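You operate a simulated robot arm through the tools that you are given. There is no shell and no other tool.

The job below is to be done with a simulated robot arm. You get a single attempt, and the scene is never put back.

JOB
Weigh and log the ALLOY bar from the lab top drawer.
Fine: on the lab scale; zero it first; lay the bar back and close the drawer. Where these are worked on the way, their far stop is far enough and under half their travel is too little: lab top drawer.
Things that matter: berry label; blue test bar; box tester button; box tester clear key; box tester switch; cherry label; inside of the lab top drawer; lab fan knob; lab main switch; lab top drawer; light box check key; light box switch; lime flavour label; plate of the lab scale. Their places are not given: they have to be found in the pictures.

The check looks at the end state, three seconds after you hand in, the way a careful person would. Anything else that was tipped, shoved, dropped, spilled or broken makes it a failure.

ROBOT AND FRAMES
A 7-joint arm with a three-finger gripper, fixed in place. Base frame: the origin is at the foot of the arm, x ahead of it, y to its left, z up; the work surface is at about z = 0.893. Lengths are in m, angles in rad, forces in N, time in s.
Its first joint turns from -2.897 to 2.897 rad. Payload 2.69 kg.
The TCP is the grasp point between the finger pads, 0.03 m short of the fingertips. In the tool frame z runs along the fingers and y along their closing line. Largest opening 0.128 m; the body of the gripper starts 0.117 m behind the TCP.
Orientation is that of the tool frame in the base frame, as a unit quaternion [x, y, z, w]. With the fingers straight down and closing along the base's y, the tool's x points along the base's -x, its y along +y and its z along -z.

CONTROLS
- The arm moves only by the tool nudge_tool. Its argument "plan" is a list of rows, each a list of 7 numbers: the closure, from 0 (fully open) to 1 (shut), then the shift along the base's x, y, z in m, then the turn, a rotation vector about the base's x, y, z in rad. In form: [[jaw, tx, ty, tz, ax, ay, az], ...]. A call has 1 to 20 rows; each row is the pose to reach, as a shift and turn from the pose commanded when the call began. A row lasts 0.2 s, in which the tool goes at most 0.05 m and 0.15 rad; a call with a longer step from one row to the next is refused whole, and so is a gripper value outside its range. A pose out of reach is approached as far as the arm can. The call stops where the force on the tool passes 40 N (or 10 N more than at its start, if that is more) or the arm is blocked; 0.2 s more then pass. The fingers move at their own pace and stop on an object; they squeeze with about 40 N. The grip force told is the motor's: it shows also when the fingers shut on nothing. Time passes only in rows, and 0.2 s behind the last, so rows that repeat a pose let the fingers close. It gives the time, the measured TCP pose, the force on the tool (base axes), the opening and the grip force at its end, in the units of the frame above (readings bear some noise), with the torque about the TCP (base axes, N m) and any sound that the robot's microphone picked up.
- Cameras (640 x 400 px; columns grow to the right, rows downward): "scene" is fixed at [0.4, 0.6508, 1.6356]; the picture's right is [-0.86, -0.51, 0.00], its down [-0.34, 0.57, -0.75] and it looks along [0.38, -0.65, -0.66] (base axes); focal length 283 px, centre (320, 200). "wrist" rides on the gripper at [0.058, 0.054, -0.131] in the tool frame; the picture's right is [-0.68, 0.74, 0.00], its down [-0.62, -0.57, -0.55] and it looks along [-0.40, -0.37, 0.84] (tool axes); focal length 234 px, centre (320, 200).
- get_image(camera): a new picture of that camera. It takes no simulated time.
- raise_lower(by): slides the trunk up (or, below 0, down) by that many m; the arm rides with it, the base frame stays. It gives what a move gives, with no picture.
- locate(camera, pixels): for up to 12 pixels [column, row] of the newest picture of that camera ("zoom" is the newest enlarged one), the place [x, y, z] in the base frame of the surface seen there, good to about 0.003 m. It takes no simulated time.
- zoom(camera, box): a new picture of the part [left, top, right, bottom] of that camera's present view, enlarged. It takes no simulated time.
- finish_job(): hands the job in; it is judged then, once.

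Open the gripper and draw the arm clear of the work before you hand the job in, unless the task says otherwise.

The tools are called as a command line: name --pt "numbers of a row" for each row, then --argument value for the rest, lists and objects as JSON in quotes. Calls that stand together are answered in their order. nudge_tool: Moves the arm, as the interface text tells. Its arguments: {"type":"object","properties":{"plan":{"type":"array"}},"required":["plan"]} The other tools are called the same way: raise_lower (by) slides the trunk up or down; get_image (camera) takes a picture; locate (camera, pixels) gives the place of the surface under pixels of a picture; zoom (camera, box) takes an enlarged picture of a part of a camera's view; finish_job () hands the job in.

At the start:

```text
clock: 0.0
eef_pos: [0.5703, -0.0431, 1.241]
tool_rot: [0.0, 1.0, 0.0, 0.0]
wrist_force: [0.4, 0.6, -0.4]
moment: [0.03, -0.02, 0.0]
opening: 0.128
finger_force: 0.0
trunk travel left (down, up): [-0.15, 0.2]
```

scene: 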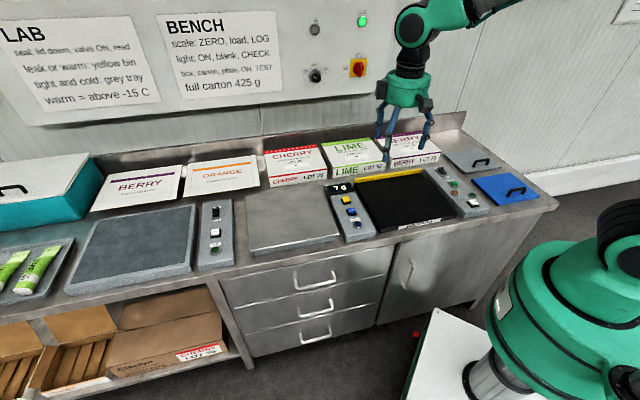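
wrist: 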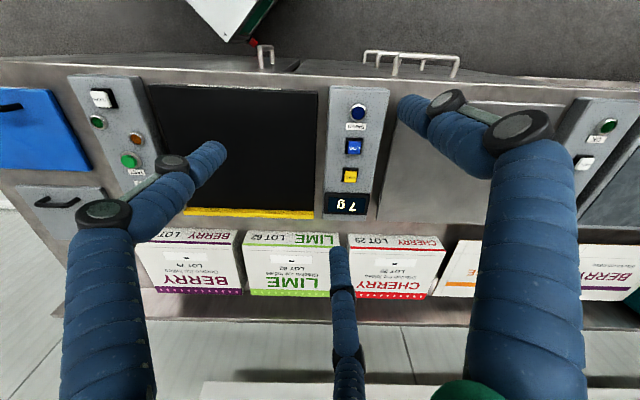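

I'll start by looking closer at the signs and the scale/light box area in the scene picture.

zoom --camera "scene" --box '[0, 0, 300, 130]'

zoom --camera "scene" --box '[230, 130, 550, 350]'

zoom --camera "scene" --box '[300, 160, 420, 250]'

zoom --camera "wrist" --box '[300, 60, 640, 270]'

```text
2.13 times, centred on (150, 65) of scene
```

zoom: 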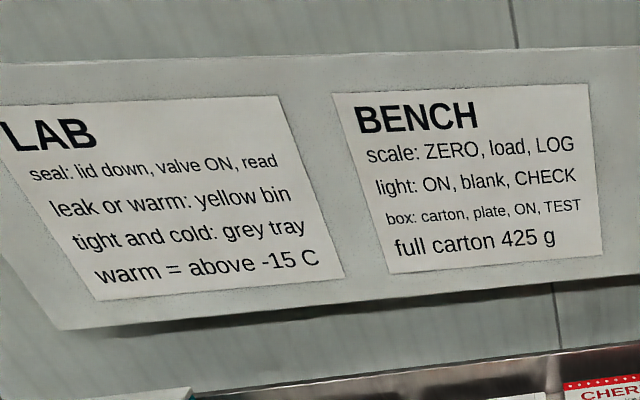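

```text
1.82 times, centred on (390, 240) of scene
```

zoom: 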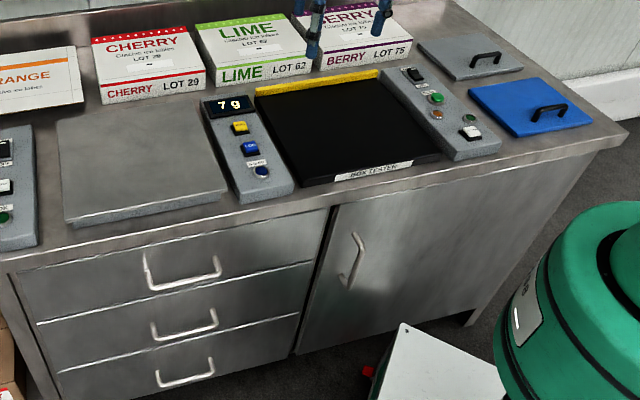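

```text
4.44 times, centred on (360, 205) of scene
```

zoom: 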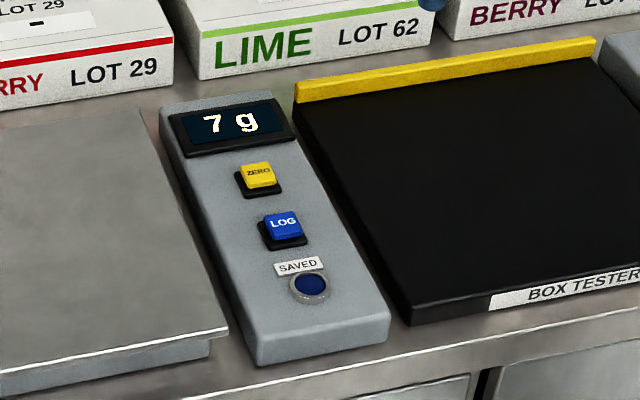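

```text
1.88 times, centred on (470, 165) of wrist
```

zoom: 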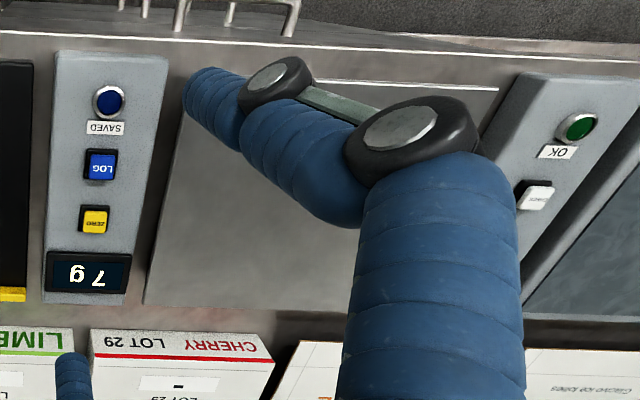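

The scale reads 7 g, with ZERO (yellow) near (347,199), LOG (blue) near (351,211), and the top drawer's handle near (317,280). I'll measure these positions.

locate --camera "scene" --pixels '[[347, 199], [351, 211], [355, 224], [342, 188], [290, 225], [250, 192], [324, 190], [342, 235], [250, 253], [317, 285], [298, 289], [337, 282]]'

zoom --camera "scene" --box '[220, 230, 400, 350]'

```text
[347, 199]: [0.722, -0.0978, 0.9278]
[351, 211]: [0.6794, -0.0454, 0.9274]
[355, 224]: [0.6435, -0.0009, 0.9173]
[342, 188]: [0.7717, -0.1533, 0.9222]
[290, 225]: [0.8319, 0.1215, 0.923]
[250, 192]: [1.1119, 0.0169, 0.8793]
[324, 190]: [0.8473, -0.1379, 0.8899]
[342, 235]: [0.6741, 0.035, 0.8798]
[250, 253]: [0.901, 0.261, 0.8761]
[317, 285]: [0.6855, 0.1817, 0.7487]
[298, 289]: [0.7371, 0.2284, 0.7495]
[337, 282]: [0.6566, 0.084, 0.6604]
```

```text
3.33 times, centred on (310, 290) of scene
```

zoom: 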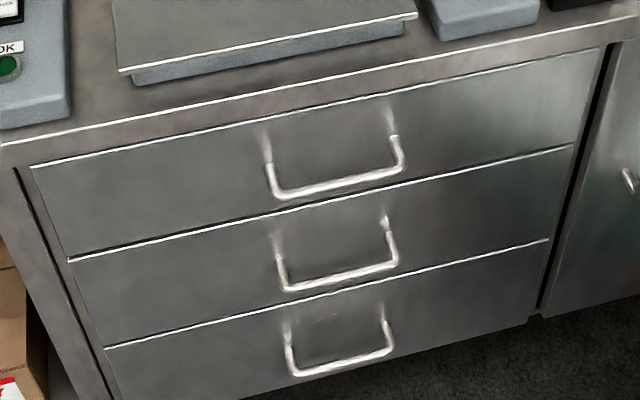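

The handle is a U-shaped bar; in the zoom it runs from (283,193) to (395,170). I'll measure the handle, drawer face and bench edge from this zoomed picture.

locate --camera "zoom" --pixels '[[283, 194], [340, 184], [392, 172], [269, 170], [398, 143], [100, 200], [500, 110], [335, 150], [20, 136], [600, 18], [340, 225], [60, 170]]'

locate --camera "scene" --pixels '[[266, 272], [284, 264], [308, 258], [330, 254], [375, 245], [390, 238], [410, 260], [240, 258], [440, 236], [520, 215], [560, 205], [300, 250]]'

```text
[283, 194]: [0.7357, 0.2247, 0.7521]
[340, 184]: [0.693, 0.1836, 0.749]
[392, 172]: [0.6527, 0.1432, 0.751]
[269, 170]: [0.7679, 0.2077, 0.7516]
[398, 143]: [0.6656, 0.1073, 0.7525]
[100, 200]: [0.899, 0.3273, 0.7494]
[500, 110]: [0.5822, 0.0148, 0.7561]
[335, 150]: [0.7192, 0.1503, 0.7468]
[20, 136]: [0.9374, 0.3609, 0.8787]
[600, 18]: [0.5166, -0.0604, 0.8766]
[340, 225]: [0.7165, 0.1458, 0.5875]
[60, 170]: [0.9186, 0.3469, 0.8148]
```

```text
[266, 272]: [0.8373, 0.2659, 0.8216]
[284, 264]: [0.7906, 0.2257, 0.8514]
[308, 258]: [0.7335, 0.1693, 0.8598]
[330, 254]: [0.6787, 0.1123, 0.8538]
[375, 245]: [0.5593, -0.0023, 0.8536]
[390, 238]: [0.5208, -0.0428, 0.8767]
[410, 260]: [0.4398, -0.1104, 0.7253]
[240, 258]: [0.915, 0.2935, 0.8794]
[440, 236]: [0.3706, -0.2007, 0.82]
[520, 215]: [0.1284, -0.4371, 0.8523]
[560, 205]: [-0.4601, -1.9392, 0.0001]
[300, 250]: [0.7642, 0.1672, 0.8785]
```

The drawer face runs along a line at 45° (the bench's normal towards me is about [-0.707, 0.707]), with the handle bar standing about 0.04 m off it. Next I'll measure the keys precisely on an enlarged view of the scale console.

zoom --camera "scene" --box '[325, 175, 385, 245]'

```text
5.71 times, centred on (355, 210) of scene
```

zoom: 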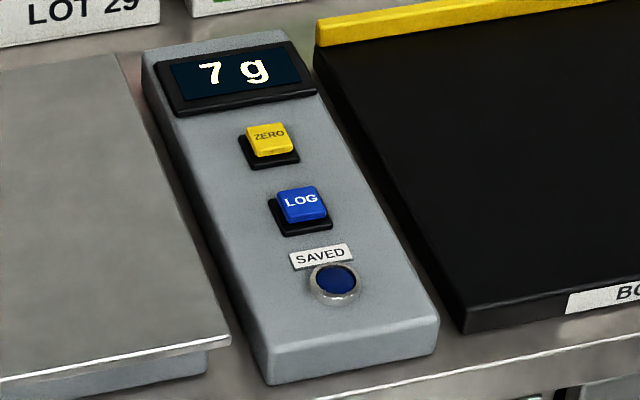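

The zoom shows the ZERO cap centred near (270,136) and the LOG cap near (302,200). I'll read off their places and the plate corners.

locate --camera "zoom" --pixels '[[270, 135], [252, 130], [286, 138], [302, 201], [283, 197], [321, 203], [335, 280], [228, 180], [220, 230], [225, 338], [120, 70], [300, 330]]'

locate --camera "scene" --pixels '[[320, 188], [338, 234], [251, 250], [252, 199], [290, 210], [300, 230], [270, 225], [365, 197], [400, 200]]'

```text
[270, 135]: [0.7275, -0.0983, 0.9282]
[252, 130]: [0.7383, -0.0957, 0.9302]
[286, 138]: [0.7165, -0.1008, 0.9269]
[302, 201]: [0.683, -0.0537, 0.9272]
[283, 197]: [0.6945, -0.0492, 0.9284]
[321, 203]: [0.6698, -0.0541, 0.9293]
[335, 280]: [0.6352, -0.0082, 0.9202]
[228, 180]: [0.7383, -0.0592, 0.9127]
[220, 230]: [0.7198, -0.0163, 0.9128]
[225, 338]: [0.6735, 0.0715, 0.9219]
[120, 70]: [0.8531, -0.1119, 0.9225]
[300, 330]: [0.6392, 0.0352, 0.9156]
```

```text
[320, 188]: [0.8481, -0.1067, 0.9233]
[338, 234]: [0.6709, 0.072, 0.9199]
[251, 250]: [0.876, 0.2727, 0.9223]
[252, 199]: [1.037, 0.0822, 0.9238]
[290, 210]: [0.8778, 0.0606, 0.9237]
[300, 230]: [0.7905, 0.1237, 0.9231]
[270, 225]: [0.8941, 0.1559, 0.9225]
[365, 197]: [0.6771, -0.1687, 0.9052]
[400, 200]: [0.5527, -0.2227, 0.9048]
```

ZERO's cap is at about (0.7275, -0.0985, 0.928) and LOG's at about (0.6825, -0.0525, 0.928). I'll shut the fingers, yaw -45° to align with the bench, and come above ZERO with the tips still about 0.04 m clear.

nudge_tool --pt "1 0.0196 -0.0069 -0.01 0 0 -0.0982" --pt "1 0.0393 -0.0139 -0.03 0 0 -0.1963" --pt "1 0.0589 -0.0208 -0.06 0 0 -0.2945" --pt "1 0.0786 -0.0277 -0.095 0 0 -0.3927" --pt "1 0.0982 -0.0346 -0.13 0 0 -0.4909" --pt "1 0.1179 -0.0415 -0.165 0 0 -0.589" --pt "1 0.1375 -0.0485 -0.2 0 0 -0.6872" --pt "1 0.1572 -0.0554 -0.235 0 0 -0.7854" --pt "1 0.1572 -0.0554 -0.241 0 0 -0.7854" --pt "1 0.1572 -0.0554 -0.241 0 0 -0.7854"

```text
clock: 2.2
eef_pos: [0.7288, -0.0998, 0.9995]
tool_rot: [0.382, 0.924, 0.0, -0.001]
wrist_force: [-1.0, 0.2, 0.2]
moment: [-0.02, -0.01, -0.02]
opening: 0.0019
finger_force: 31.9
trunk travel left (down, up): [-0.15, 0.2]
```

The tool is at (0.729, -0.100, 0.9995), tips at about 0.97. I'll look at both cameras to check that the tips are over ZERO.

zoom --camera "scene" --box '[300, 130, 420, 250]'

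get_image --camera "wrist"

```text
3.33 times, centred on (360, 190) of scene
```

zoom: 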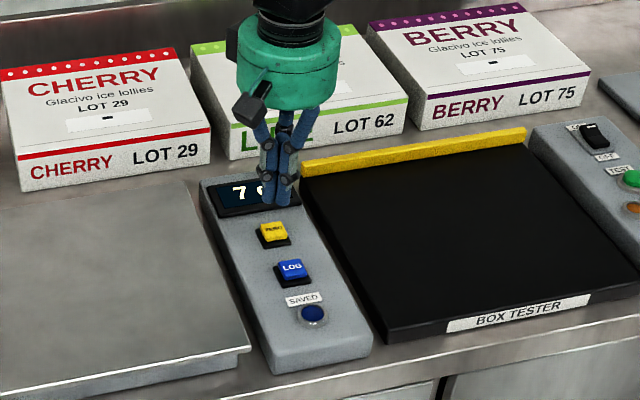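

```text
taken
```

wrist: 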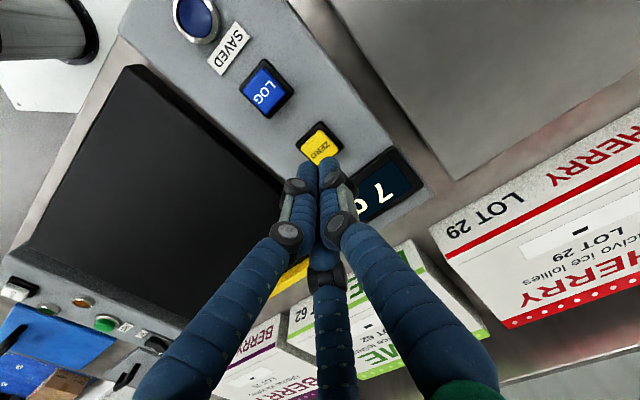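

The tips (wrist pixel (319,171)) project right onto the ZERO cap at (320,145). I'll press down in small steps and come back up within the same call.

nudge_tool --pt "1 -0.001 0.001 -0.015 0 0 0" --pt "1 -0.001 0.001 -0.03 0 0 0" --pt "1 -0.001 0.001 -0.037 0 0 0" --pt "1 -0.001 0.001 -0.04 0 0 0" --pt "1 -0.001 0.001 -0.043 0 0 0" --pt "1 -0.001 0.001 -0.046 0 0 0"

get_image --camera "wrist"

```text
clock: 3.6
eef_pos: [0.7273, -0.0976, 0.9532]
tool_rot: [0.383, 0.924, 0.0, 0.001]
wrist_force: [0.5, -0.2, 2.0]
moment: [-0.06, -0.01, 0.02]
opening: 0.002
finger_force: 31.3
trunk travel left (down, up): [-0.15, 0.2]
```

```text
taken
```

wrist: 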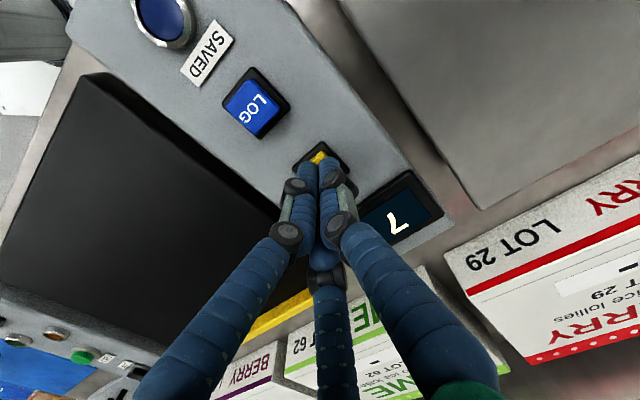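

The force along z is just 2 N and the display still reads 7, so the cap is hardly pressed. I'll push a few mm further.

nudge_tool --pt "1 0 0 -0.002 0 0 0" --pt "1 0 0 -0.004 0 0 0" --pt "1 0 0 -0.004 0 0 0"

get_image --camera "wrist"

```text
clock: 4.4
eef_pos: [0.7281, -0.0962, 0.9492]
tool_rot: [0.382, 0.924, 0.0, 0.0]
wrist_force: [-0.1, 0.9, 4.2]
moment: [0.01, 0.04, 0.01]
opening: 0.0061
finger_force: 31.5
trunk travel left (down, up): [-0.15, 0.2]
heard: click
```

```text
taken
```

wrist: 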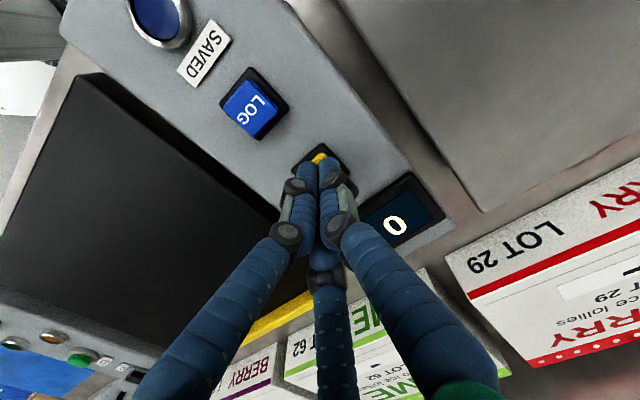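

A click was heard and the display now reads 0. I'll lift straight off the key.

nudge_tool --pt "1 0 0 0.01 0 0 0" --pt "1 0 0 0.04 0 0 0" --pt "1 0 0 0.08 0 0 0" --pt "1 0 0 0.12 0 0 0" --pt "1 0 0 0.12 0 0 0"

get_image --camera "scene"

get_image --camera "wrist"

```text
clock: 5.6
eef_pos: [0.7251, -0.0952, 1.071]
tool_rot: [0.384, 0.924, 0.001, -0.001]
wrist_force: [-0.6, 0.6, 0.4]
moment: [0.0, 0.0, 0.04]
opening: 0.0021
finger_force: 31.8
trunk travel left (down, up): [-0.15, 0.2]
```

```text
taken
```

scene: 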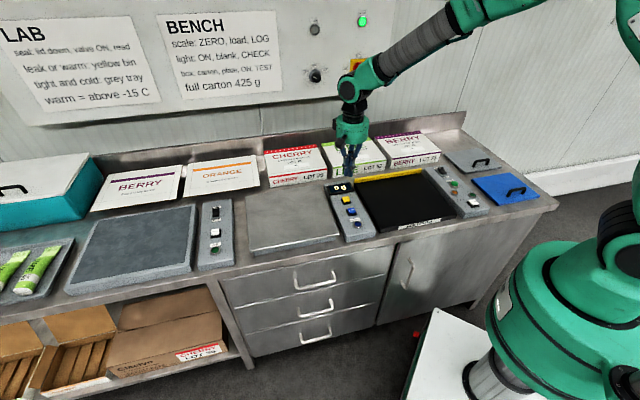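

```text
taken
```

wrist: 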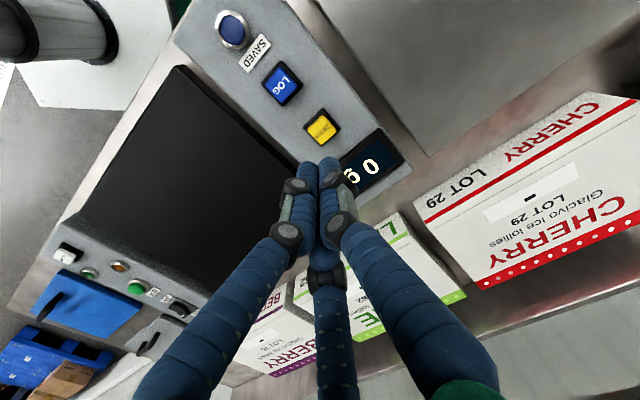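

The scale shows 0 g with an empty plate. Now for the drawer: I'll swing to a spot in front of the handle, yawing to +45° so the fingers can close across the bar, with the jaws partly open.

nudge_tool --pt "0.65 -0.0092 0.0298 0.0 0 0 0.1309" --pt "0.65 -0.0183 0.0595 0.0 0 0 0.2618" --pt "0.65 -0.0275 0.0893 0.0 0 0 0.3927" --pt "0.65 -0.0367 0.119 0.0 0 0 0.5236" --pt "0.65 -0.0458 0.1488 0.0 0 0 0.6545" --pt "0.65 -0.055 0.1785 0.0 0 0 0.7854" --pt "0.65 -0.0642 0.2083 0.0 0 0 0.9163" --pt "0.65 -0.0733 0.238 0.0 0 0 1.0472" --pt "0.65 -0.0825 0.2678 0.0 0 0 1.1781" --pt "0.65 -0.0917 0.2975 0.0 0 0 1.309" --pt "0.65 -0.1008 0.3273 0.0 0 0 1.4399" --pt "0.65 -0.11 0.357 0.0 0 0 1.5708" --pt "0.65 -0.11 0.357 0.0 0 0 1.5708"

get_image --camera "scene"

get_image --camera "wrist"

```text
clock: 8.4
eef_pos: [0.6177, 0.2582, 1.0695]
tool_rot: [-0.384, 0.923, -0.001, 0.0]
wrist_force: [-1.5, 1.0, -0.3]
moment: [-0.01, -0.04, -0.01]
opening: 0.045
finger_force: 0.2
trunk travel left (down, up): [-0.15, 0.2]
```

```text
taken
```

scene: 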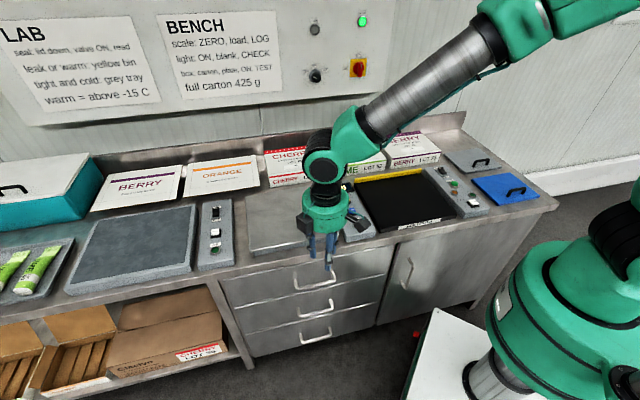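

```text
taken
```

wrist: 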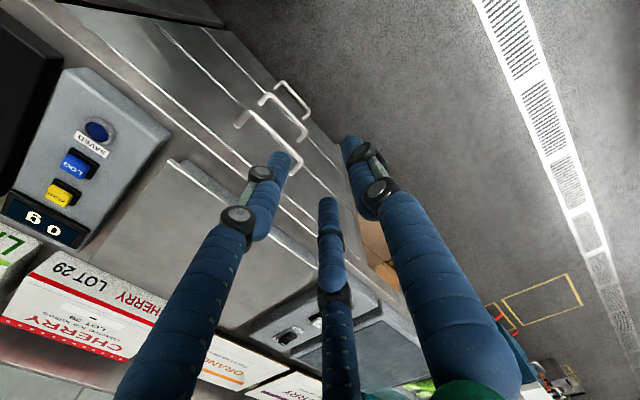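

Readings are clean. I'll tilt the tool by about 60° so the fingers point down towards the drawer face, staying high and moving slightly outward.

nudge_tool --pt "0.65 -0.005 0.005 -0.01 -0.1 -0.1 0" --pt "0.65 -0.01 0.01 -0.02 -0.2 -0.2 0" --pt "0.65 -0.015 0.015 -0.03 -0.3 -0.3 0" --pt "0.65 -0.02 0.02 -0.04 -0.4 -0.4 0" --pt "0.65 -0.02 0.02 -0.05 -0.5 -0.5 0" --pt "0.65 -0.02 0.02 -0.06 -0.6 -0.6 0" --pt "0.65 -0.02 0.02 -0.07 -0.7 -0.7 0" --pt "0.65 -0.02 0.02 -0.08 -0.7405 -0.7405 0" --pt "0.65 -0.02 0.02 -0.08 -0.7405 -0.7405 0"

get_image --camera "scene"

get_image --camera "wrist"

```text
clock: 10.4
eef_pos: [0.5973, 0.2806, 0.9893]
tool_rot: [-0.33, 0.8, -0.463, 0.192]
wrist_force: [-0.3, 0.6, 0.2]
moment: [-0.04, -0.01, -0.03]
opening: 0.045
finger_force: 0.1
trunk travel left (down, up): [-0.15, 0.2]
```

```text
taken
```

scene: 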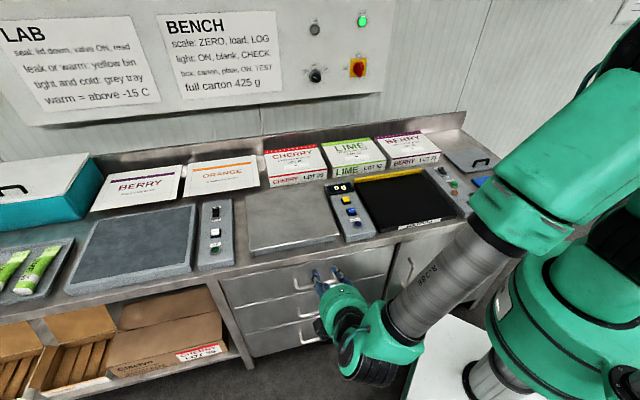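

```text
taken
```

wrist: 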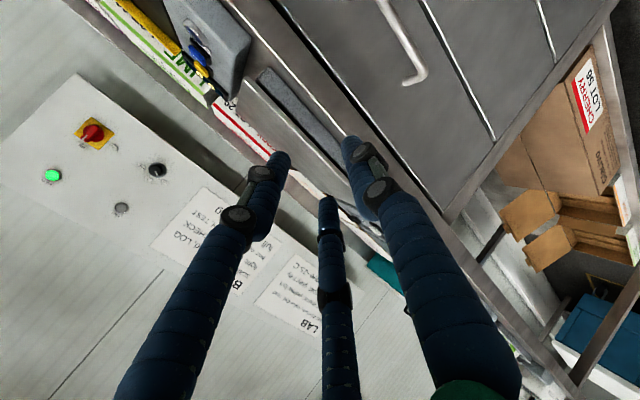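

The tilted pose is reached (s≈0.62 along the bench, 0.14 m outward of the bar). I'll descend to a pre-grasp about 0.08 m short of the bar along the finger direction.

nudge_tool --pt "0.65 0.0 0.0 -0.035 0 0 0" --pt "0.65 0.005 -0.005 -0.07 0 0 0" --pt "0.65 0.01 -0.01 -0.105 0 0 0" --pt "0.65 0.018 -0.018 -0.14 0 0 0" --pt "0.65 0.028 -0.028 -0.17 0 0 0" --pt "0.65 0.036 -0.036 -0.197 0 0 0" --pt "0.65 0.036 -0.036 -0.197 0 0 0"

zoom --camera "scene" --box '[240, 220, 420, 340]'

get_image --camera "wrist"

```text
clock: 12.0
eef_pos: [0.6331, 0.2439, 0.7943]
tool_rot: [-0.331, 0.8, -0.462, 0.191]
wrist_force: [0.1, -0.1, -0.3]
moment: [0.01, 0.03, -0.01]
opening: 0.0446
finger_force: 0.0
trunk travel left (down, up): [-0.15, 0.2]
```

```text
3.33 times, centred on (330, 280) of scene
```

zoom: 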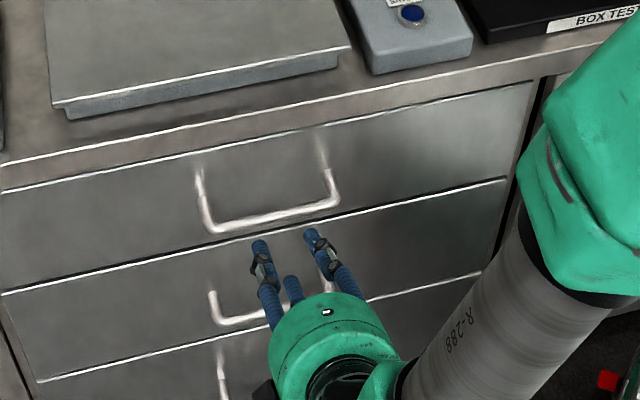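

```text
taken
```

wrist: 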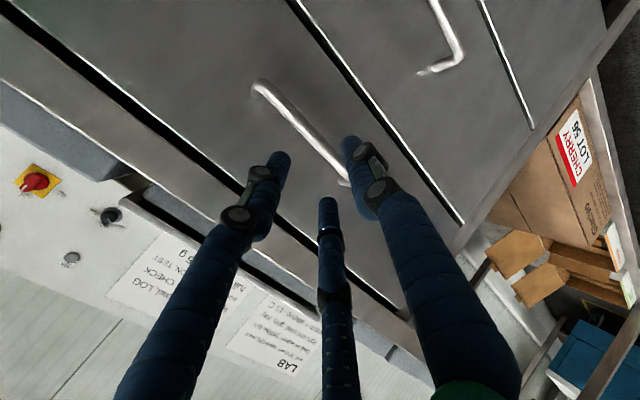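

The handle bar shows in the wrist picture running from (260,88) to (345,180). I'll measure it from there for a closer fix.

locate --camera "wrist" --pixels '[[270, 96], [285, 111], [300, 127], [315, 144], [330, 162], [252, 90], [240, 130], [330, 90]]'

locate --camera "zoom" --pixels '[[215, 229], [240, 226], [265, 220], [300, 213], [325, 206], [200, 185], [334, 180], [265, 190], [120, 230], [420, 170]]'

```text
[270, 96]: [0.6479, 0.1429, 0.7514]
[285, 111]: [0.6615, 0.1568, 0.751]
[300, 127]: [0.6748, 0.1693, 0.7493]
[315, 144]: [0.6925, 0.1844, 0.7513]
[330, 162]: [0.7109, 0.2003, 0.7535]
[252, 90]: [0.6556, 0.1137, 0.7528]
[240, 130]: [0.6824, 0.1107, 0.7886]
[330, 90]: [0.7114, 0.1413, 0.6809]
```

```text
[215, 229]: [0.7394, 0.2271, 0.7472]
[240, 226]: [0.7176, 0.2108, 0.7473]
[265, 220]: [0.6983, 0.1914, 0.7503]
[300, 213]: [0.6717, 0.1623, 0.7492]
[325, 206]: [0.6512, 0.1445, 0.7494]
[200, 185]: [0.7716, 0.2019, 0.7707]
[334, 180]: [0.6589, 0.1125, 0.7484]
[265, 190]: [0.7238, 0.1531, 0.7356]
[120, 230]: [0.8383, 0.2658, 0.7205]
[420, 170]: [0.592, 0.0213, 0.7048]
```

Bar centre is at about t=-0.363 (bench-normal axis), z=0.7495, so I slide forward along the finger direction in steps until the bar sits ~0.01 m beyond the TCP.

nudge_tool --pt "0.65 0.014 -0.014 -0.008 0 0 0" --pt "0.65 0.028 -0.028 -0.017 0 0 0" --pt "0.65 0.04 -0.04 -0.027 0 0 0" --pt "0.65 0.049 -0.049 -0.035 0 0 0" --pt "0.65 0.0555 -0.0555 -0.0395 0 0 0" --pt "0.65 0.0555 -0.0555 -0.0395 0 0 0"

get_image --camera "wrist"

zoom --camera "scene" --box '[260, 240, 380, 320]'

```text
clock: 13.4
eef_pos: [0.6896, 0.1888, 0.7527]
tool_rot: [-0.331, 0.8, -0.462, 0.191]
wrist_force: [0.2, -0.1, -0.2]
moment: [-0.01, 0.01, -0.01]
opening: 0.0451
finger_force: 0.1
trunk travel left (down, up): [-0.15, 0.2]
```

```text
taken
```

wrist: 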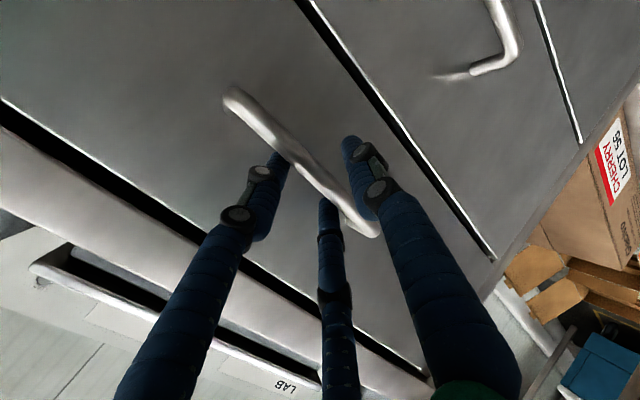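

```text
5.00 times, centred on (320, 280) of scene
```

zoom: 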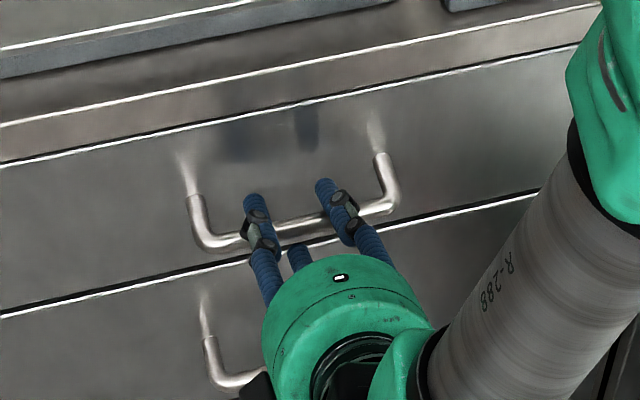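

The two upper fingers pass over the bar and the third lies under it, with no contact force. I'll close on the bar.

nudge_tool --pt "1 0 0 0 0 0 0" --pt "1 0 0 0 0 0 0" --pt "1 0 0 0 0 0 0"

```text
clock: 14.2
eef_pos: [0.6908, 0.1895, 0.7551]
tool_rot: [-0.331, 0.8, -0.462, 0.193]
wrist_force: [-3.6, -4.2, 21.7]
moment: [-0.62, 0.32, -0.28]
opening: 0.022
finger_force: 44.5
trunk travel left (down, up): [-0.15, 0.2]
```

Opening stalls at 0.022 with +22 N on the tool in z: the upper fingers meet the bar first, so the tool sits a few mm too low. I'll shift it up across the bar a little to centre the grip.

nudge_tool --pt "1 0.0007 -0.0007 0.002 0 0 0" --pt "1 0.0014 -0.0014 0.004 0 0 0" --pt "1 0.0014 -0.0014 0.004 0 0 0"

```text
clock: 15.0
eef_pos: [0.6917, 0.1874, 0.7562]
tool_rot: [-0.333, 0.799, -0.462, 0.191]
wrist_force: [4.9, 8.4, -19.3]
moment: [0.55, -0.29, 1.15]
opening: 0.022
finger_force: 44.9
trunk travel left (down, up): [-0.15, 0.2]
```

The opening remains 0.022 while the force flipped to -19 N, so the bar is firmly held and the neutral point is halfway. I'll come back down 2 mm.

nudge_tool --pt "1 -0.0005 0.0 -0.002 0 0 0" --pt "1 -0.0005 0.0 -0.002 0 0 0"

get_image --camera "wrist"

```text
clock: 15.6
eef_pos: [0.691, 0.1874, 0.7548]
tool_rot: [-0.332, 0.8, -0.462, 0.19]
wrist_force: [6.8, 4.9, -7.5]
moment: [-0.13, 0.15, 0.2]
opening: 0.0221
finger_force: 45.5
trunk travel left (down, up): [-0.15, 0.2]
```

```text
taken
```

wrist: 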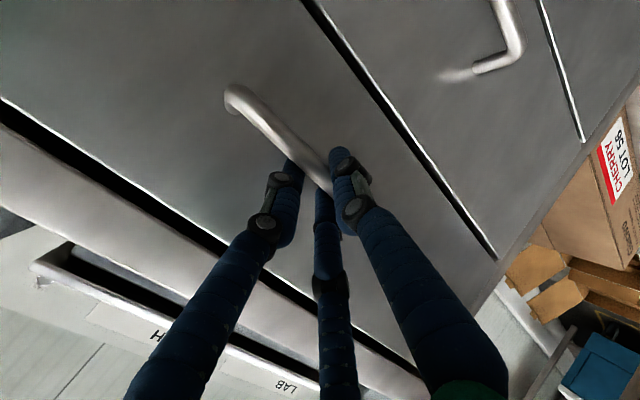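

The bar is held with small residual forces. I'll pull the drawer straight out along [-0.707, 0.707] in small steps.

nudge_tool --pt "1 -0.005 0.005 0 0 0 0" --pt "1 -0.012 0.012 0 0 0 0" --pt "1 -0.02 0.02 0 0 0 0" --pt "1 -0.03 0.03 0 0 0 0" --pt "1 -0.04 0.04 0 0 0 0" --pt "1 -0.05 0.05 0 0 0 0" --pt "1 -0.06 0.06 0 0 0 0" --pt "1 -0.07 0.07 0 0 0 0"

get_image --camera "scene"

```text
clock: 17.4
eef_pos: [0.6211, 0.2569, 0.7553]
tool_rot: [-0.331, 0.8, -0.462, 0.19]
wrist_force: [9.0, 10.5, 8.1]
moment: [-0.35, 0.08, 0.26]
opening: 0.0221
finger_force: 45.0
trunk travel left (down, up): [-0.15, 0.2]
```

```text
taken
```

scene: 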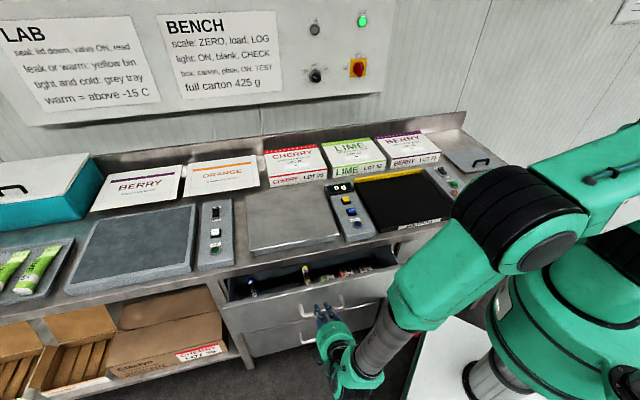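

The drawer is coming out and small items are visible inside. I'll keep pulling until its end stop shows up in the force.

nudge_tool --pt "1 -0.009 0.011 0 0 0 0" --pt "1 -0.019 0.021 0 0 0 0" --pt "1 -0.029 0.031 0 0 0 0" --pt "1 -0.039 0.041 0 0 0 0" --pt "1 -0.049 0.051 0 0 0 0" --pt "1 -0.059 0.061 0 0 0 0" --pt "1 -0.069 0.071 0 0 0 0" --pt "1 -0.079 0.081 0 0 0 0" --pt "1 -0.089 0.091 0 0 0 0" --pt "1 -0.099 0.101 0 0 0 0"

get_image --camera "scene"

```text
clock: 19.6
eef_pos: [0.5201, 0.3574, 0.7543]
tool_rot: [-0.331, 0.8, -0.462, 0.191]
wrist_force: [3.4, 5.2, -4.5]
moment: [0.08, -0.08, 0.87]
opening: 0.0221
finger_force: 44.9
trunk travel left (down, up): [-0.15, 0.2]
```

```text
taken
```

scene: 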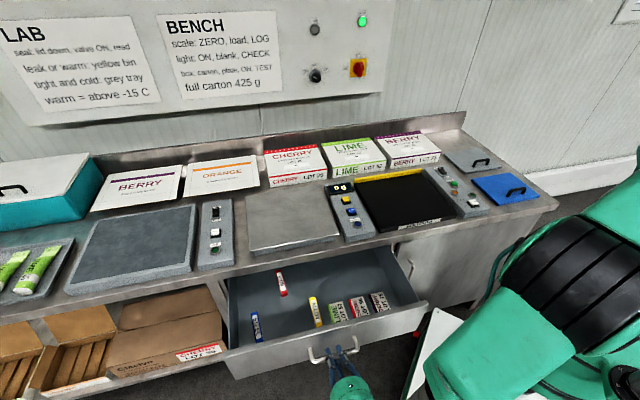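

The drawer is out by about 0.24 m. Before pulling further I'll check clearance to the white cart near (445,335).

locate --camera "scene" --pixels '[[440, 330], [425, 350], [428, 306], [420, 315], [232, 372], [415, 330], [283, 285], [257, 328], [316, 312], [337, 312], [358, 307], [379, 302]]'

zoom --camera "scene" --box '[220, 250, 440, 390]'

```text
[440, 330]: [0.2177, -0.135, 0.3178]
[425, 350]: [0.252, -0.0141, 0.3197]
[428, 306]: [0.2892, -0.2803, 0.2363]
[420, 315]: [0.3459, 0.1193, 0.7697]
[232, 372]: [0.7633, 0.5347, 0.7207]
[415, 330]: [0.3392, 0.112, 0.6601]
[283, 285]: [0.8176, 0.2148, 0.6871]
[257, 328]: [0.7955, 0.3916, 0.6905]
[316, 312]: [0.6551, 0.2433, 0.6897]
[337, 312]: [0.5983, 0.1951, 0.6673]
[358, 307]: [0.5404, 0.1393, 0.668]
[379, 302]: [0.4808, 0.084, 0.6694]
```

```text
2.86 times, centred on (330, 320) of scene
```

zoom: 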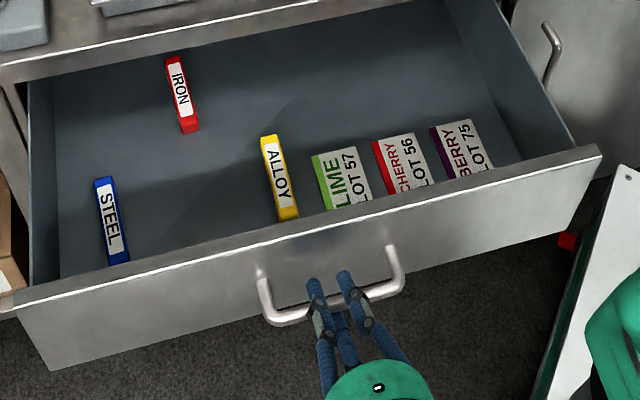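

The yellow bar is ALLOY (zoom (278,177)); blue is STEEL, red IRON. The cart top is far below the drawer, so I pull on gently towards the end stop.

nudge_tool --pt "1 -0.008 0.008 0 0 0 0" --pt "1 -0.016 0.016 0 0 0 0" --pt "1 -0.024 0.024 0 0 0 0" --pt "1 -0.032 0.032 0 0 0 0" --pt "1 -0.04 0.04 0 0 0 0" --pt "1 -0.048 0.048 0 0 0 0"

get_image --camera "scene"

```text
clock: 21.0
eef_pos: [0.4716, 0.4054, 0.7546]
tool_rot: [-0.332, 0.8, -0.462, 0.191]
wrist_force: [1.0, 0.7, 4.5]
moment: [-0.37, 0.21, 0.06]
opening: 0.0221
finger_force: 45.0
trunk travel left (down, up): [-0.15, 0.2]
```

```text
taken
```

scene: 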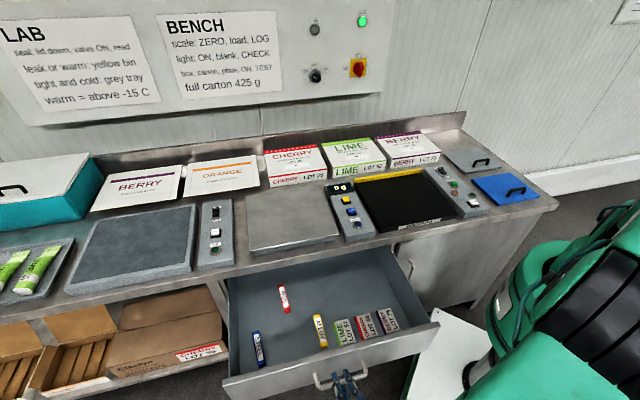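

Still sliding freely at about 0.31 m out with low force. I'll go a little further to find the stop.

nudge_tool --pt "1 -0.008 0.008 0 0 0 0" --pt "1 -0.016 0.016 0 0 0 0" --pt "1 -0.024 0.024 0 0 0 0" --pt "1 -0.032 0.032 0 0 0 0" --pt "1 -0.04 0.04 0 0 0 0"

get_image --camera "scene"

```text
clock: 21.9
eef_pos: [0.4507, 0.4271, 0.7552]
tool_rot: [-0.331, 0.799, -0.465, 0.19]
wrist_force: [11.7, -1.2, -4.5]
moment: [-0.29, -0.02, -0.02]
opening: 0.0219
finger_force: 45.0
trunk travel left (down, up): [-0.15, 0.2]
stopped in row 4: the force on the tool passed its limit at 52 N (the readings are from after the stop); the commanded pose is now the measured one
```

```text
taken
```

scene: 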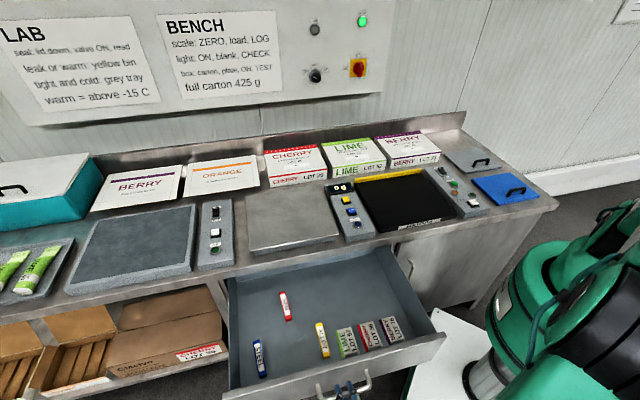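

The end stop is reached (force limit tripped at ~0.335 m out). I'll open the fingers to 0.045 and then retreat back and up along the finger line.

nudge_tool --pt "0.65 0 0 0 0 0 0" --pt "0.65 0 0 0 0 0 0" --pt "0.65 -0.012 0.012 0.01 0 0 0" --pt "0.65 -0.03 0.03 0.025 0 0 0" --pt "0.65 -0.045 0.045 0.05 0 0 0" --pt "0.65 -0.05 0.05 0.09 0 0 0" --pt "0.65 -0.05 0.05 0.13 0 0 0" --pt "0.65 -0.05 0.05 0.17 0 0 0" --pt "0.65 -0.05 0.05 0.21 0 0 0" --pt "0.65 -0.05 0.05 0.25 0 0 0" --pt "0.65 -0.05 0.05 0.25 0 0 0"

get_image --camera "scene"

```text
clock: 24.3
eef_pos: [0.3989, 0.4777, 1.0071]
tool_rot: [-0.331, 0.799, -0.464, 0.191]
wrist_force: [-0.4, -0.6, -0.3]
moment: [0.04, -0.02, -0.02]
opening: 0.0447
finger_force: 0.1
trunk travel left (down, up): [-0.15, 0.2]
```

```text
taken
```

scene: 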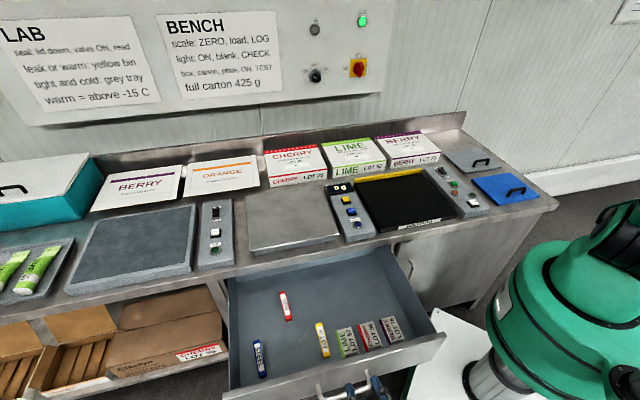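

The drawer stays fully open and the tool is clear. I'll measure the ALLOY bar and drawer walls in an enlarged view.

zoom --camera "scene" --box '[270, 280, 420, 380]'

```text
4.00 times, centred on (345, 330) of scene
```

zoom: 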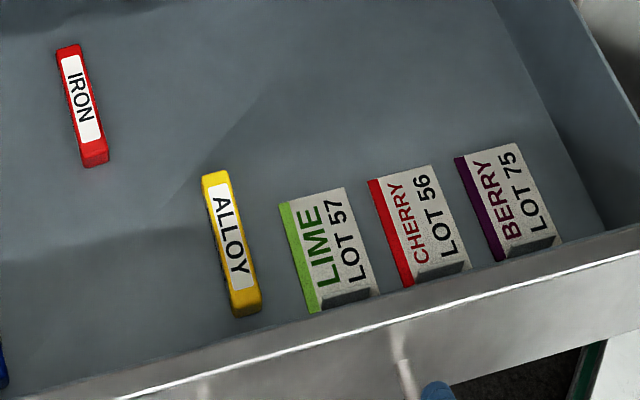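

locate --camera "zoom" --pixels '[[215, 178], [244, 299], [204, 182], [228, 174], [232, 296], [258, 292], [230, 238], [180, 240], [275, 320], [270, 345], [320, 250], [286, 210]]'

locate --camera "scene" --pixels '[[300, 375], [400, 345], [360, 354], [232, 345], [238, 300], [410, 290], [427, 315], [370, 258], [300, 268], [285, 305], [258, 358]]'

```text
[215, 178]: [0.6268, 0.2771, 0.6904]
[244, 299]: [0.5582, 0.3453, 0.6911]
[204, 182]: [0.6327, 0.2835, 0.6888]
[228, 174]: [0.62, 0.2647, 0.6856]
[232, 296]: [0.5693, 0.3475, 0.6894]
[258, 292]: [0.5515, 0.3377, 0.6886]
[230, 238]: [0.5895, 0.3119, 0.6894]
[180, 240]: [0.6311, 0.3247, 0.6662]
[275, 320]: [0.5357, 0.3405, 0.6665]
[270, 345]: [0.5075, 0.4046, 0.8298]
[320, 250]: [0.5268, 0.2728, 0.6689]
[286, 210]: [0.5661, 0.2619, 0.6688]
```

```text
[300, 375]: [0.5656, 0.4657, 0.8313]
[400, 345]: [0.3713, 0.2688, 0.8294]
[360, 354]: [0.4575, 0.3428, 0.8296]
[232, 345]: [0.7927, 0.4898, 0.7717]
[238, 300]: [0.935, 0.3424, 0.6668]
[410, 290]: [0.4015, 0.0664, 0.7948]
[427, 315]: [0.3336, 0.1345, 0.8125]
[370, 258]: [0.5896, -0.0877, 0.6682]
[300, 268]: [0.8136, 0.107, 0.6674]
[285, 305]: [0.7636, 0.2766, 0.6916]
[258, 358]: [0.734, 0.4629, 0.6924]
```

ALLOY lies along the bench normal, centre about (0.5925, 0.3112), top z≈0.690, about 0.022 wide, with the lime label 0.04 m to its right. I'll bring the tool back upright while moving towards it, staying high.

nudge_tool --pt "0.65 0.012 -0.012 0.01 0.1 0.1 0" --pt "0.65 0.025 -0.025 0.02 0.2 0.2 0" --pt "0.65 0.038 -0.038 0.03 0.3 0.3 0" --pt "0.65 0.05 -0.05 0.035 0.4 0.4 0" --pt "0.65 0.063 -0.063 0.04 0.5 0.5 0" --pt "0.65 0.076 -0.076 0.045 0.6 0.6 0" --pt "0.65 0.088 -0.088 0.045 0.7 0.7 0" --pt "0.65 0.1 -0.1 0.045 0.7405 0.7405 0" --pt "0.65 0.1 -0.1 0.045 0.7405 0.7405 0"

```text
clock: 26.3
eef_pos: [0.4989, 0.3786, 1.0502]
tool_rot: [-0.383, 0.924, -0.002, 0.001]
wrist_force: [-0.6, -0.4, -1.0]
moment: [0.04, 0.06, 0.01]
opening: 0.0447
finger_force: 0.0
trunk travel left (down, up): [-0.15, 0.2]
```

The tool is upright again. Now I yaw -90° so the fingers close along the bench edge (across the bar) and move above the bar at z≈0.93.

nudge_tool --pt "0.57 0.0078 -0.0056 0 0 0 -0.1309" --pt "0.57 0.0156 -0.0112 0 0 0 -0.2618" --pt "0.57 0.0234 -0.0169 0 0 0 -0.3927" --pt "0.57 0.0312 -0.0225 0 0 0 -0.5236" --pt "0.57 0.039 -0.0281 0 0 0 -0.6545" --pt "0.57 0.0468 -0.0337 0 0 0 -0.7854" --pt "0.57 0.0546 -0.0393 -0.02 0 0 -0.9163" --pt "0.57 0.0624 -0.0449 -0.04 0 0 -1.0472" --pt "0.57 0.0702 -0.0506 -0.06 0 0 -1.1781" --pt "0.57 0.078 -0.0562 -0.08 0 0 -1.309" --pt "0.57 0.0858 -0.0618 -0.1 0 0 -1.4399" --pt "0.57 0.0936 -0.0674 -0.12 0 0 -1.5708" --pt "0.57 0.0936 -0.0674 -0.12 0 0 -1.5708"

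get_image --camera "scene"

get_image --camera "wrist"

```text
clock: 29.1
eef_pos: [0.5918, 0.3076, 0.9302]
tool_rot: [0.382, 0.924, -0.002, -0.003]
wrist_force: [0.2, 0.3, 0.2]
moment: [0.0, 0.05, -0.05]
opening: 0.055
finger_force: 0.1
trunk travel left (down, up): [-0.15, 0.2]
```

```text
taken
```

scene: 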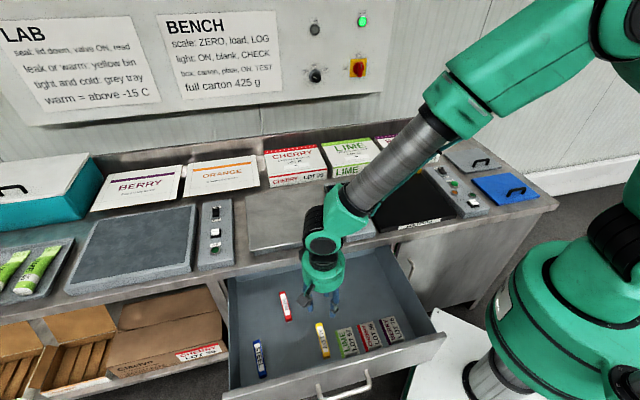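

```text
taken
```

wrist: 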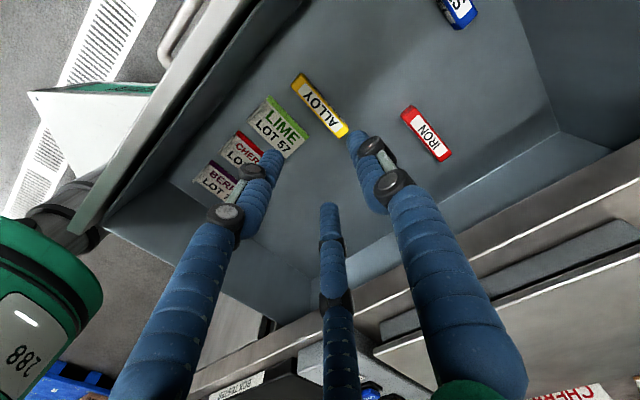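

ALLOY shows in the wrist picture from (297,80) to (343,133), between the fingers. I'll refine its place from an enlarged wrist view.

zoom --camera "wrist" --box '[240, 50, 400, 160]'

```text
3.64 times, centred on (320, 105) of wrist
```

zoom: 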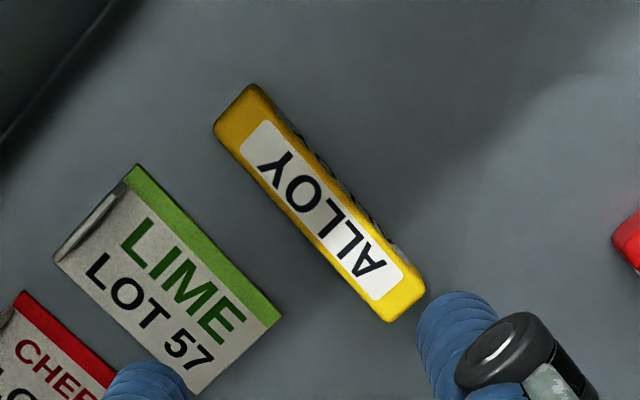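

locate --camera "zoom" --pixels '[[250, 88], [217, 128], [235, 110], [385, 318], [420, 288], [402, 302], [320, 208], [300, 228], [335, 187], [280, 318], [132, 170]]'

```text
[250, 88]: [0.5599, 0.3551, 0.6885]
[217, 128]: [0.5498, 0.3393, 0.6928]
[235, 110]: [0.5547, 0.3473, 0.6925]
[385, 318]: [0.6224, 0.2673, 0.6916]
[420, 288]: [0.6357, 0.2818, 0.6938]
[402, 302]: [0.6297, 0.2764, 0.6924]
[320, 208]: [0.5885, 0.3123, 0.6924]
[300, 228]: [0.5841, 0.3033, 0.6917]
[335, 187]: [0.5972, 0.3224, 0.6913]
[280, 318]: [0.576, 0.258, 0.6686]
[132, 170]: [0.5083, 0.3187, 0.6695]
```

The bar's centre is (0.592, 0.311), top z≈0.692, right under the TCP. I'll descend so that the tips end about 5 mm above the drawer floor.

nudge_tool --pt "0.57 0.0 0.001 -0.04 0 0 0" --pt "0.57 0.0 0.002 -0.08 0 0 0" --pt "0.57 0.0 0.002 -0.12 0 0 0" --pt "0.57 0.0 0.002 -0.16 0 0 0" --pt "0.57 0.0 0.002 -0.19 0 0 0" --pt "0.57 0.0 0.002 -0.21 0 0 0" --pt "0.57 0.0 0.002 -0.225 0 0 0" --pt "0.57 0.0 0.002 -0.225 0 0 0"

get_image --camera "wrist"

zoom --camera "scene" --box '[240, 230, 440, 380]'

```text
clock: 30.6
eef_pos: [0.5955, 0.3125, 0.7218]
tool_rot: [0.382, 0.924, -0.002, -0.001]
wrist_force: [-2.5, -1.8, 10.2]
moment: [-0.24, 0.04, 0.01]
opening: 0.0562
finger_force: 0.5
trunk travel left (down, up): [-0.15, 0.2]
stopped in row 7: the force on the tool passed its limit at 55 N (the readings are from after the stop); the commanded pose is now the measured one
```

```text
taken
```

wrist: 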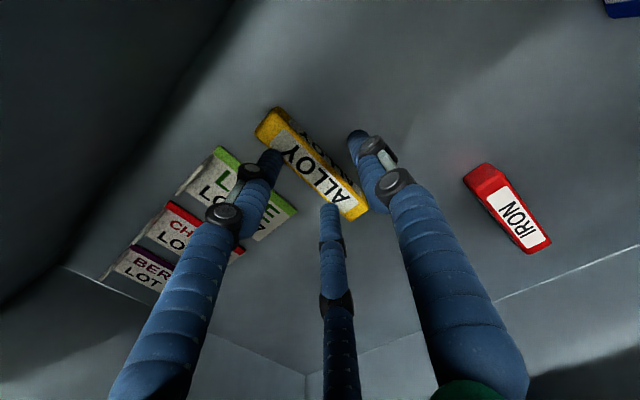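

```text
2.67 times, centred on (340, 305) of scene
```

zoom: 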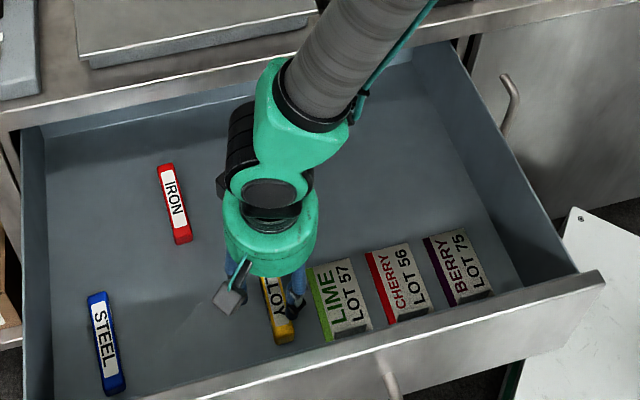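

The descent stopped with tips at z≈0.692, i.e. on the bar's top: the tips are really three, spread 120° apart (seen at (270,155), (330,207), (355,135)), so the two -y tips reach inward half as far. I'll lift straight up 0.06 m, open wider and look again.

nudge_tool --pt "0.57 0 0 0.01 0 0 0" --pt "0.57 0 0 0.03 0 0 0" --pt "0.3 0 0 0.06 0 0 0" --pt "0.3 0 0 0.06 0 0 0" --pt "0.3 0 0 0.06 0 0 0"

get_image --camera "wrist"

zoom --camera "scene" --box '[240, 230, 440, 380]'

```text
clock: 31.8
eef_pos: [0.5935, 0.3114, 0.7783]
tool_rot: [0.381, 0.925, -0.002, -0.003]
wrist_force: [0.4, 0.3, 0.2]
moment: [0.01, 0.01, 0.01]
opening: 0.0893
finger_force: 0.1
trunk travel left (down, up): [-0.15, 0.2]
```

```text
taken
```

wrist: 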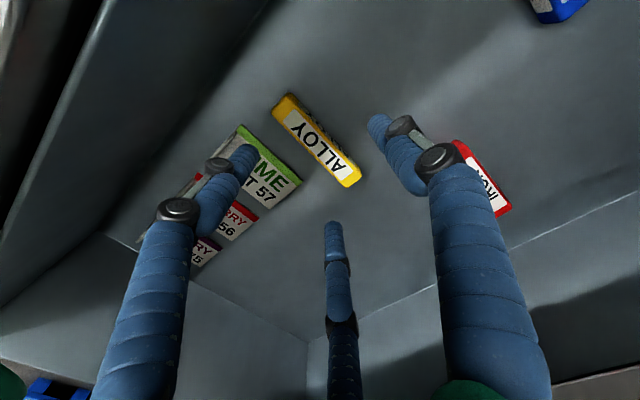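

```text
2.67 times, centred on (340, 305) of scene
```

zoom: 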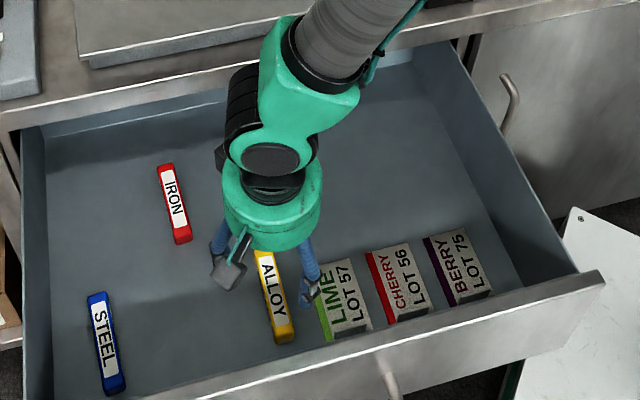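

ALLOY still lies flat. I'll re-measure it and the lime label from this closer wrist view.

zoom --camera "wrist" --box '[200, 80, 400, 205]'

```text
3.20 times, centred on (300, 142) of wrist
```

zoom: 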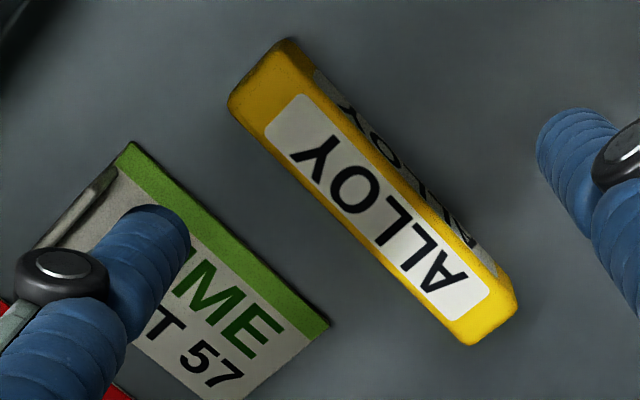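

locate --camera "zoom" --pixels '[[280, 60], [235, 100], [465, 338], [505, 295], [365, 215], [330, 240], [395, 190], [325, 325], [130, 147], [255, 80], [487, 318]]'

```text
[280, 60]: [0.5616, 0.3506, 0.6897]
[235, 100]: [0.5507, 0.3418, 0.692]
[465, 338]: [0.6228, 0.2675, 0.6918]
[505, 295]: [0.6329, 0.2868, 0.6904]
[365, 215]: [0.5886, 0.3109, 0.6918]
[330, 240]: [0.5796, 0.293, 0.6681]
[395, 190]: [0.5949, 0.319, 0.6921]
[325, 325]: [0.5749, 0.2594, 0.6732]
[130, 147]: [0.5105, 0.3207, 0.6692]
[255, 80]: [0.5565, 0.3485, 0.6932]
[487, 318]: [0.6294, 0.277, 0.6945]
```

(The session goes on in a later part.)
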